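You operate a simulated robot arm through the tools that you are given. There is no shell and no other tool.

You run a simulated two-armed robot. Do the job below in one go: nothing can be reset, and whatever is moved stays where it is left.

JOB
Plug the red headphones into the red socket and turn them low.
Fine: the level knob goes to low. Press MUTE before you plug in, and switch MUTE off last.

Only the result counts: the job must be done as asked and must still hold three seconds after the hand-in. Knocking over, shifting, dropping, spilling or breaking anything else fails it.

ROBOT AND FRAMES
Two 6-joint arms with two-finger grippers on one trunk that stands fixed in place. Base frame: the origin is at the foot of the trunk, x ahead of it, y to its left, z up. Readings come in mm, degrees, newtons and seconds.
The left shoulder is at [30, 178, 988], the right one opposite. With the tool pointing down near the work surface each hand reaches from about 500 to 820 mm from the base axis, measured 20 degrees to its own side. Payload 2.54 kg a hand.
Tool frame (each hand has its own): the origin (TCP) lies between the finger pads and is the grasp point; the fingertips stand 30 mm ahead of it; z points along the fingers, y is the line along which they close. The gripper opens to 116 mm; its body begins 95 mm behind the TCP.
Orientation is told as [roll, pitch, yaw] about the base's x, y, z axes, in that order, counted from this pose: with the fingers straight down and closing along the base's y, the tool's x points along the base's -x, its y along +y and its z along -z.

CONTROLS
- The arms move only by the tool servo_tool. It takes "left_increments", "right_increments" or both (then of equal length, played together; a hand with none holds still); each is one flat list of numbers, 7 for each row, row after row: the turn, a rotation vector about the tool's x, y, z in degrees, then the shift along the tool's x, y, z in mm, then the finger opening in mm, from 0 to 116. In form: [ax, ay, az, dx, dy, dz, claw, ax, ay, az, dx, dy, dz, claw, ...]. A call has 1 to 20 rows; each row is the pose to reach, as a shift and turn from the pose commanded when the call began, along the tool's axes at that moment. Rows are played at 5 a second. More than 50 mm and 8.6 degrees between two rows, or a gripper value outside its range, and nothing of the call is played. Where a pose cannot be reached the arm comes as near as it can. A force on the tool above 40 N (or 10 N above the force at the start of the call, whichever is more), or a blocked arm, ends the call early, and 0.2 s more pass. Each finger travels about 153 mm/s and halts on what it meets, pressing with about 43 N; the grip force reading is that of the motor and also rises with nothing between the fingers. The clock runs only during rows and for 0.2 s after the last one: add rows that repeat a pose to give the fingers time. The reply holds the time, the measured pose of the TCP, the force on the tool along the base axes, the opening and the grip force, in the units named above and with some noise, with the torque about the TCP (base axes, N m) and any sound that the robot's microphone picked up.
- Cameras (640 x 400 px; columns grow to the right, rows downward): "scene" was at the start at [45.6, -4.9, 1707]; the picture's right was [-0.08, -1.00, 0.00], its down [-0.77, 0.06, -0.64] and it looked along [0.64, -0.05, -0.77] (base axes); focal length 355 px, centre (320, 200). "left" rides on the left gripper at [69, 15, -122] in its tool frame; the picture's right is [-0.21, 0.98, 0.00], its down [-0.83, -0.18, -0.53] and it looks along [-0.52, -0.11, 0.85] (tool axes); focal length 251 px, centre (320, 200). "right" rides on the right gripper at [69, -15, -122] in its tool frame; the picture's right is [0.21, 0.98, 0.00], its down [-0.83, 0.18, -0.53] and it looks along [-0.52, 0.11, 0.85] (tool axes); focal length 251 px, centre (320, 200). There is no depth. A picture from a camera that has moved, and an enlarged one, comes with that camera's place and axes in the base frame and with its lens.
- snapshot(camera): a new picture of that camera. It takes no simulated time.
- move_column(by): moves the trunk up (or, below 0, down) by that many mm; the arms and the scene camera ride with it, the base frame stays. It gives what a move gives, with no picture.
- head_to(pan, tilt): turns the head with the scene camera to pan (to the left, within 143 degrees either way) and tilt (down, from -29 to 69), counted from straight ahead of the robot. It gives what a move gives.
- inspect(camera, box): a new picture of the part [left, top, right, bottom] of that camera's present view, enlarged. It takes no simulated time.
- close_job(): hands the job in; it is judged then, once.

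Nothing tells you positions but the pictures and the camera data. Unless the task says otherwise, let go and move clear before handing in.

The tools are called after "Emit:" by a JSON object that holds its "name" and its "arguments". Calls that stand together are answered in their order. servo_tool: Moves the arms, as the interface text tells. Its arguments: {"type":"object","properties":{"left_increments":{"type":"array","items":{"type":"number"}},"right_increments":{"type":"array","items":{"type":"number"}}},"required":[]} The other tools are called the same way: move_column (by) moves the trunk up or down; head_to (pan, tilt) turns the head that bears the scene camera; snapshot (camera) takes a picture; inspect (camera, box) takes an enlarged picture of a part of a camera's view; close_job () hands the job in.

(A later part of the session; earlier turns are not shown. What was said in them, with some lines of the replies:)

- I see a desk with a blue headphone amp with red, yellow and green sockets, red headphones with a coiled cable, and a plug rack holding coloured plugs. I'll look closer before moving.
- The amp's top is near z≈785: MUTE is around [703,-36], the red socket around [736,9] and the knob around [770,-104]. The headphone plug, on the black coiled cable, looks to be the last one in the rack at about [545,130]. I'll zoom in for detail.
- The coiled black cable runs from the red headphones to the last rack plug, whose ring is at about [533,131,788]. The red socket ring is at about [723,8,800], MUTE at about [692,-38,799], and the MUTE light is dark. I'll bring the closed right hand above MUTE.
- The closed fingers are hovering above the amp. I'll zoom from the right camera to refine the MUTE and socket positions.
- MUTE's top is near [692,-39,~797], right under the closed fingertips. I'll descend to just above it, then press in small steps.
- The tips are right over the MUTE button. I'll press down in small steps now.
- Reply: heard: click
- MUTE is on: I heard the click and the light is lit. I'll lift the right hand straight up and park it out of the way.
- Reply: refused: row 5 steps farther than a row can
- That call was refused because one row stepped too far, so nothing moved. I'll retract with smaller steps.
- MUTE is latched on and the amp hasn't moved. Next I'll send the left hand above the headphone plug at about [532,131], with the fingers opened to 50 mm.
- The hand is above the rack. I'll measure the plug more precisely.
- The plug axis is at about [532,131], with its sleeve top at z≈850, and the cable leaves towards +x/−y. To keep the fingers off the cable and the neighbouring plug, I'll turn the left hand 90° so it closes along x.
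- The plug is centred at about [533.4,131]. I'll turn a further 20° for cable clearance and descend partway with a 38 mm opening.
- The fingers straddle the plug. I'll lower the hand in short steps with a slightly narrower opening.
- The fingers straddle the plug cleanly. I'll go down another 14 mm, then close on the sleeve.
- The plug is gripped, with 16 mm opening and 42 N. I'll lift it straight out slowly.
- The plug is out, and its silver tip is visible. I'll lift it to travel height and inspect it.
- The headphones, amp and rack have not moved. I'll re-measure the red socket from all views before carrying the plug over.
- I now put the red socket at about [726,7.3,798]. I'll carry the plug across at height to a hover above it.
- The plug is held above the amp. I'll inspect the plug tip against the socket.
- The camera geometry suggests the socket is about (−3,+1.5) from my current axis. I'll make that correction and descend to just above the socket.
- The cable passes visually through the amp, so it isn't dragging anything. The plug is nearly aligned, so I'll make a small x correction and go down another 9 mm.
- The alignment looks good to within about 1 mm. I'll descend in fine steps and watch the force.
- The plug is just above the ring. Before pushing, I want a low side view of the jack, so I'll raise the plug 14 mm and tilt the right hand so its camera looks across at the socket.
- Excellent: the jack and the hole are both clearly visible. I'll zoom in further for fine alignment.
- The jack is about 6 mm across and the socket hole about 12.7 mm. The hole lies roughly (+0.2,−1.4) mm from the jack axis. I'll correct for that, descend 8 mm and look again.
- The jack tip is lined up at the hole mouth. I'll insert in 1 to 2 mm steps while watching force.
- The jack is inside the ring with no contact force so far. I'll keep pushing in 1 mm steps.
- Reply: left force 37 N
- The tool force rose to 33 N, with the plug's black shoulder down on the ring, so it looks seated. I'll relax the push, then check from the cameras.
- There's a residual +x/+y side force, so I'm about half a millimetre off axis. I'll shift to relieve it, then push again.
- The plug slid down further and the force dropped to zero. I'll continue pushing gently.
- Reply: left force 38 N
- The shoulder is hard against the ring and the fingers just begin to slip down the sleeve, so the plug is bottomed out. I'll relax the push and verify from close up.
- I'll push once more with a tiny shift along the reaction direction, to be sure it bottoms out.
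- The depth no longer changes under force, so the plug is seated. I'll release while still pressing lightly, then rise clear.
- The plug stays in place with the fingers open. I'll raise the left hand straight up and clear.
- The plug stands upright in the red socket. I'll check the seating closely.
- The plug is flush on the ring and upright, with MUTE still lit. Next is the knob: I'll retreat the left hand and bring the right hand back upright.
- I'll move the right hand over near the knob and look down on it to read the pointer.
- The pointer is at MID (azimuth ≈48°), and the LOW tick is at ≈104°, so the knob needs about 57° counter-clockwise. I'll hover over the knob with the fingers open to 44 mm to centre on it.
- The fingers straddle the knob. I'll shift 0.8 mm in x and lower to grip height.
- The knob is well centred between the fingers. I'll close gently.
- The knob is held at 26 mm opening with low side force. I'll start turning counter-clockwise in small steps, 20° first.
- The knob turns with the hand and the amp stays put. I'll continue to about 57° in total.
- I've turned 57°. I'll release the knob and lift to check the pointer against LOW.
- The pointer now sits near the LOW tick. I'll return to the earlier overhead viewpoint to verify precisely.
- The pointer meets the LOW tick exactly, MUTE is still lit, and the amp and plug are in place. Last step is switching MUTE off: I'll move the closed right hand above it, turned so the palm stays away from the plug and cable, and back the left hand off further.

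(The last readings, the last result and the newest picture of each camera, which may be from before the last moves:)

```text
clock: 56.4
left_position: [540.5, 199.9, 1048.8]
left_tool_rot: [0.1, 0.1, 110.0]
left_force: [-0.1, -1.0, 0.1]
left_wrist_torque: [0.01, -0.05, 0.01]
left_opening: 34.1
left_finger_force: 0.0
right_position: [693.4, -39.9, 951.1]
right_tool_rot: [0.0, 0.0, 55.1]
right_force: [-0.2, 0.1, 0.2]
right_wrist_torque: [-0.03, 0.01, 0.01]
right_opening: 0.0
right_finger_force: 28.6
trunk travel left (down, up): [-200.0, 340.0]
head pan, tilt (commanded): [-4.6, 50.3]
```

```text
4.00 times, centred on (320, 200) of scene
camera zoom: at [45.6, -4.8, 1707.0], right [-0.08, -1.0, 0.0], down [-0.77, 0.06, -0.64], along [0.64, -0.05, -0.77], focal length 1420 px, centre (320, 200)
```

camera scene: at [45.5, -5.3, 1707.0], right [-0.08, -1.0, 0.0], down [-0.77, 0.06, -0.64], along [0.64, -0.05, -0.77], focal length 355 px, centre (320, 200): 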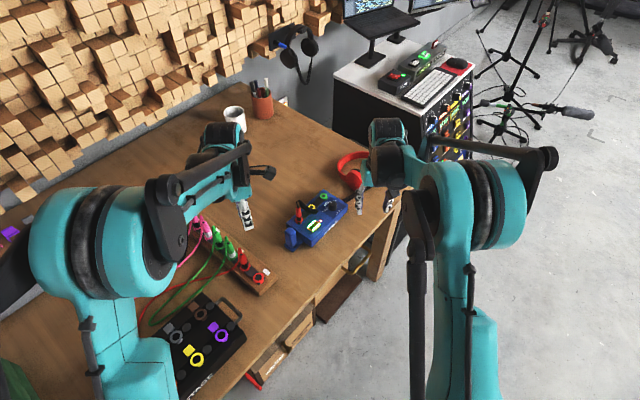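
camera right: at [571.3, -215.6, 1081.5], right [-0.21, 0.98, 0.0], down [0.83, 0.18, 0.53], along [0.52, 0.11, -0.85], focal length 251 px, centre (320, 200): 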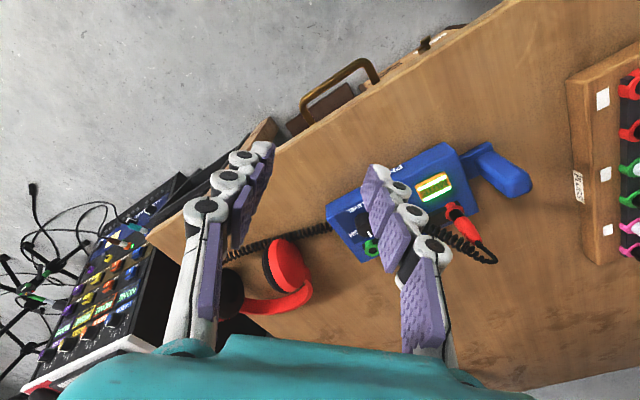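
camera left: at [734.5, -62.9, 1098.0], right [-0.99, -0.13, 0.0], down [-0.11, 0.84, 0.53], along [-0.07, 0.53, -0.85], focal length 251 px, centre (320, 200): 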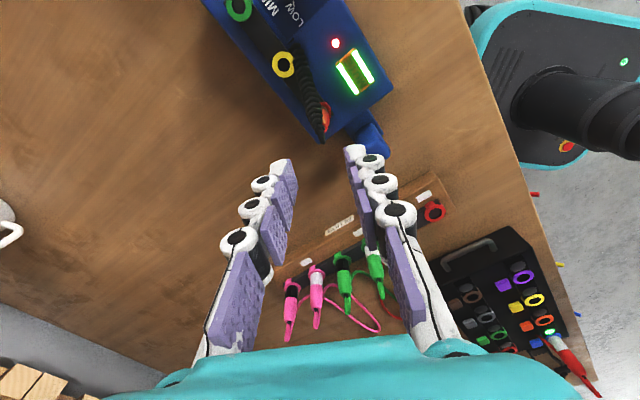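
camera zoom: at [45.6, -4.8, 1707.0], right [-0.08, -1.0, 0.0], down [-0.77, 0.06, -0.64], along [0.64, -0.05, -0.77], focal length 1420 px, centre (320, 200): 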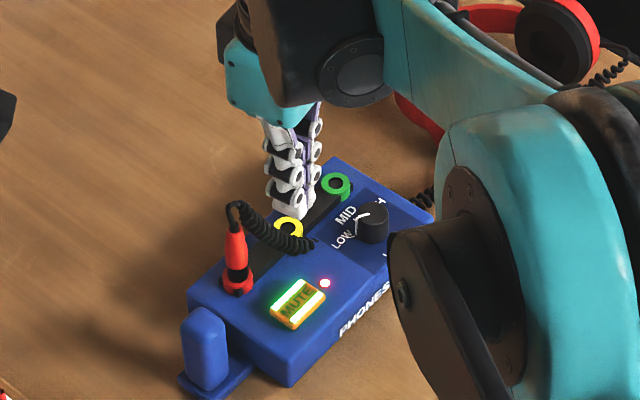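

MUTE is at about (+2,−1.5) from the closed fingertips. I'll shift and descend to just above it.

Emit:
{"name": "servo_tool", "arguments": {"right_increments": [0, 0, 0, 0.1, -2.5, 30, 0, 0, 0, 0, 0.1, -2.5, 60, 0, 0, 0, 0, 0.1, -2.5, 90, 0, 0, 0, 0, 0.1, -2.5, 106, 0, 0, 0, 0, 0.1, -2.5, 114, 0, 0, 0, 0, 0.1, -2.5, 114, 0]}}

Emit:
{"name": "inspect", "arguments": {"camera": "right", "box": [220, 90, 420, 230]}}

Emit:
{"name": "inspect", "arguments": {"camera": "scene", "box": [270, 180, 350, 240]}}

```text
clock: 57.8
left_position: [541.0, 199.9, 1050.2]
left_tool_rot: [0.0, 0.0, 110.0]
left_force: [-0.5, -0.5, -0.6]
left_wrist_torque: [-0.02, -0.01, 0.04]
left_opening: 34.3
left_finger_force: 0.0
right_position: [695.5, -42.7, 837.0]
right_tool_rot: [0.0, 0.0, 55.0]
right_force: [0.3, 0.8, 0.2]
right_wrist_torque: [-0.02, 0.02, 0.02]
right_opening: 0.0
right_finger_force: 29.2
trunk travel left (down, up): [-200.0, 340.0]
head pan, tilt (commanded): [-4.6, 50.3]
```

```text
2.86 times, centred on (320, 160) of right
camera zoom: at [668.3, -108.1, 959.0], right [-0.92, 0.38, 0.0], down [0.32, 0.78, 0.53], along [0.2, 0.49, -0.85], focal length 718 px, centre (320, 314)
```

zoom: 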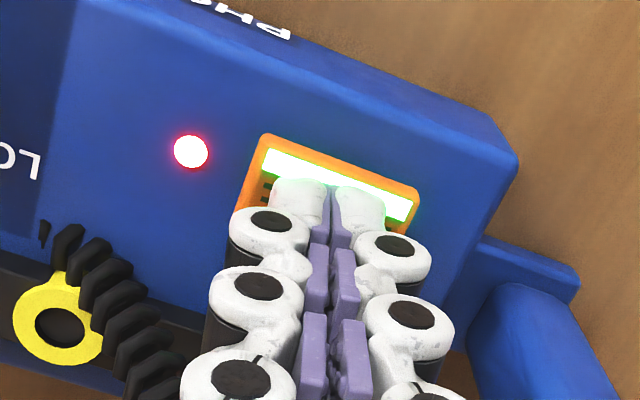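

```text
6.67 times, centred on (310, 210) of scene
camera zoom: at [45.5, -4.9, 1707.0], right [-0.08, -1.0, 0.0], down [-0.77, 0.06, -0.64], along [0.64, -0.05, -0.77], focal length 2367 px, centre (387, 133)
```

zoom: 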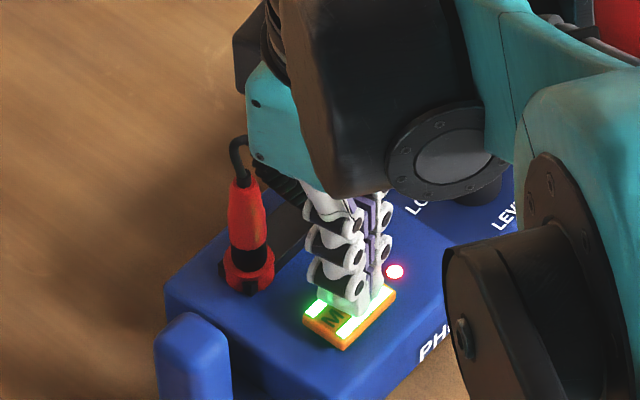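

The tips are over MUTE. I'll press once now.

Emit:
{"name": "servo_tool", "arguments": {"right_increments": [0, 0, 0, 0, 0, 2, 0, 0, 0, 0, 0, 0, 4, 0, 0, 0, 0, 0, 0, 6, 0, 0, 0, 0, 0, 0, 7, 0, 0, 0, 0, 0, 0, 8, 0, 0, 0, 0, 0, 0, 9, 0, 0, 0, 0, 0, 0, 9, 0]}}

Emit:
{"name": "inspect", "arguments": {"camera": "scene", "box": [270, 180, 350, 240]}}

```text
clock: 59.4
left_position: [541.6, 200.3, 1050.9]
left_tool_rot: [0.1, 0.0, 109.9]
left_force: [-0.5, 0.0, 0.3]
left_wrist_torque: [0.03, -0.03, -0.04]
left_opening: 34.3
left_finger_force: 0.0
right_position: [694.1, -42.2, 828.1]
right_tool_rot: [-0.1, 0.0, 55.0]
right_force: [1.1, 0.2, 1.4]
right_wrist_torque: [0.02, -0.03, 0.03]
right_opening: 5.9
right_finger_force: 28.3
trunk travel left (down, up): [-200.0, 340.0]
head pan, tilt (commanded): [-4.6, 50.3]
heard: click
```

```text
6.67 times, centred on (310, 210) of scene
camera zoom: at [45.5, -4.8, 1707.0], right [-0.08, -1.0, 0.0], down [-0.77, 0.06, -0.64], along [0.64, -0.05, -0.77], focal length 2367 px, centre (387, 133)
```

zoom: 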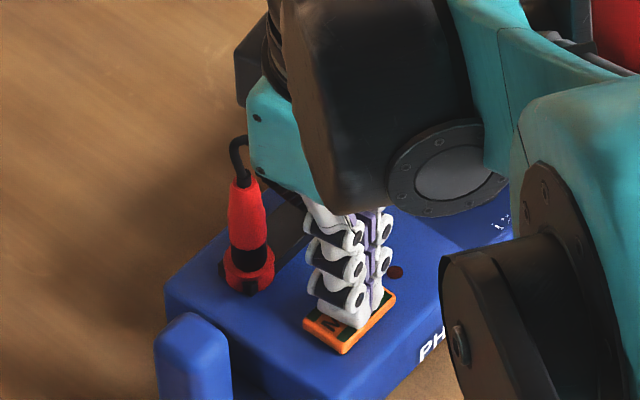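

MUTE is off: I heard the click and the lights are dark. I'll lift straight up and retreat clear.

Emit:
{"name": "servo_tool", "arguments": {"right_increments": [0, 0, 0, 0, 0, -5, 0, 0, 0, 0, 0, 0, -25, 0, 0, 0, 0, 0, 0, -60, 0, 0, 0, 0, 0, 0, -95, 0, 0, 0, 0, 0, 0, -125, 0, 0, 0, 0, 35, -7, -140, 0, 0, 0, 0, 72, -14, -155, 0, 0, 0, 0, 108, -21, -170, 0, 0, 0, 0, 144, -28, -180, 0, 0, 0, 0, 180, -35, -185, 0, 0, 0, 0, 215, -41, -185, 0, 0, 0, 0, 215, -41, -185, 0]}}

Emit:
{"name": "snapshot", "arguments": {"camera": "scene"}}

Emit:
{"name": "inspect", "arguments": {"camera": "scene", "box": [260, 170, 380, 270]}}

Emit:
{"name": "inspect", "arguments": {"camera": "scene", "box": [284, 196, 314, 226]}}

Emit:
{"name": "inspect", "arguments": {"camera": "scene", "box": [315, 185, 355, 215]}}

```text
clock: 62.0
left_position: [541.9, 200.9, 1049.4]
left_tool_rot: [0.0, 0.0, 110.0]
left_force: [0.2, -0.7, 0.3]
left_wrist_torque: [0.0, 0.02, 0.0]
left_opening: 34.0
left_finger_force: 0.1
right_position: [605.4, -239.6, 1015.1]
right_tool_rot: [0.0, -0.1, 55.0]
right_force: [-0.3, 0.6, 0.3]
right_wrist_torque: [0.01, -0.02, -0.03]
right_opening: 0.0
right_finger_force: 29.3
trunk travel left (down, up): [-200.0, 340.0]
head pan, tilt (commanded): [-4.6, 50.3]
```

```text
taken
camera scene: at [46.2, -4.1, 1707.0], right [-0.08, -1.0, 0.0], down [-0.77, 0.06, -0.64], along [0.64, -0.05, -0.77], focal length 355 px, centre (320, 200)
```

scene: 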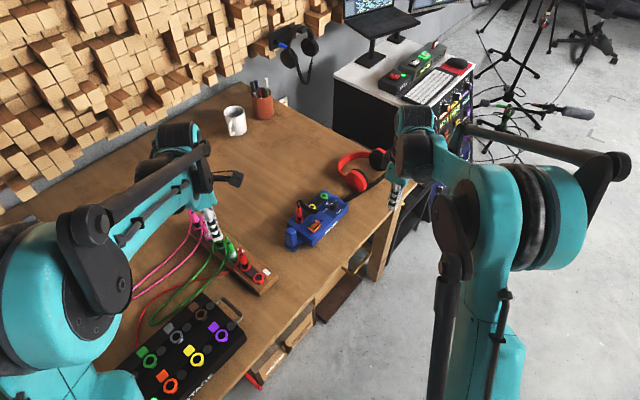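

```text
4.00 times, centred on (320, 220) of scene
camera zoom: at [46.2, -4.1, 1707.0], right [-0.08, -1.0, 0.0], down [-0.77, 0.06, -0.64], along [0.64, -0.05, -0.77], focal length 1420 px, centre (320, 120)
```

zoom: 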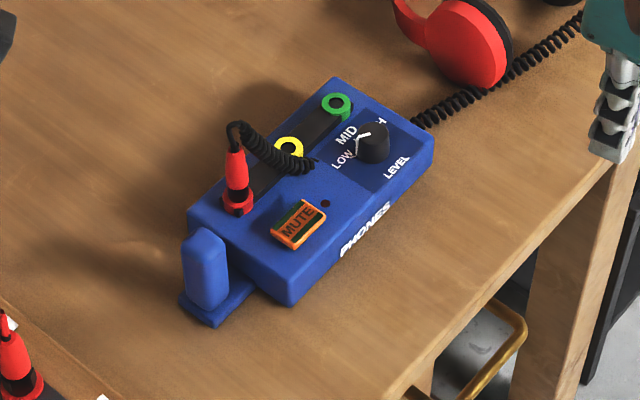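

```text
13.33 times, centred on (299, 211) of scene
camera zoom: at [46.2, -4.1, 1707.0], right [-0.08, -1.0, 0.0], down [-0.77, 0.06, -0.64], along [0.64, -0.05, -0.77], focal length 4735 px, centre (600, 53)
```

zoom: 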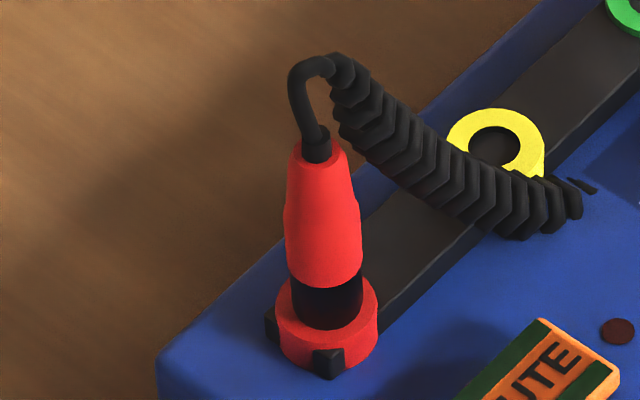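

```text
13.33 times, centred on (335, 200) of scene
camera zoom: at [46.2, -4.1, 1707.0], right [-0.08, -1.0, 0.0], down [-0.77, 0.06, -0.64], along [0.64, -0.05, -0.77], focal length 4735 px, centre (120, 200)
```

zoom: 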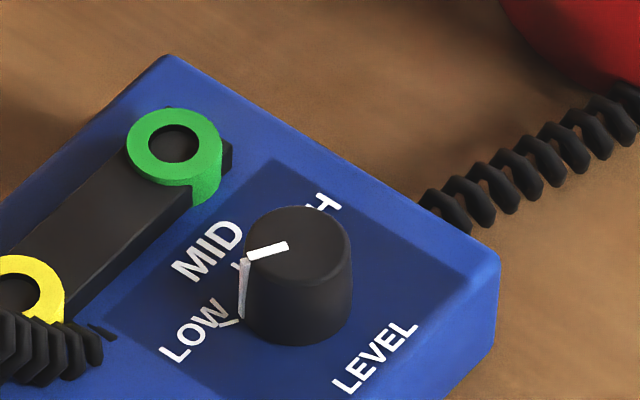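

Everything checks out. The red headphones' plug is seated in the red socket, the knob points to LOW, MUTE is off, both hands are clear and nothing else has moved. I'll hand in the job.

Emit:
{"name": "close_job", "arguments": {}}

```text
The job is handed in.
```

The red headphones are plugged into the red socket on the PHONES box and turned to low, and I've handed the job in.

- **MUTE:** I pressed it before plugging in; it clicked and its light came on. I pressed it again last; it clicked and the light went out.
- **Plug:** I took the plug on the black coiled cable from the rack and pushed it into the red socket with about 36 N. It sits flush on the ring and upright. I heard no click as it went in, so the seating is judged from the camera views and the force.
- **Level knob:** I turned it about 57° from MID, and its pointer now lines up with the LOW mark.
- **Everything else:** the PHONES box may have shifted by about 1 mm while I turned the knob, which is at the limit of what the camera can show. Nothing else looked moved, and both hands were clear before I handed in.
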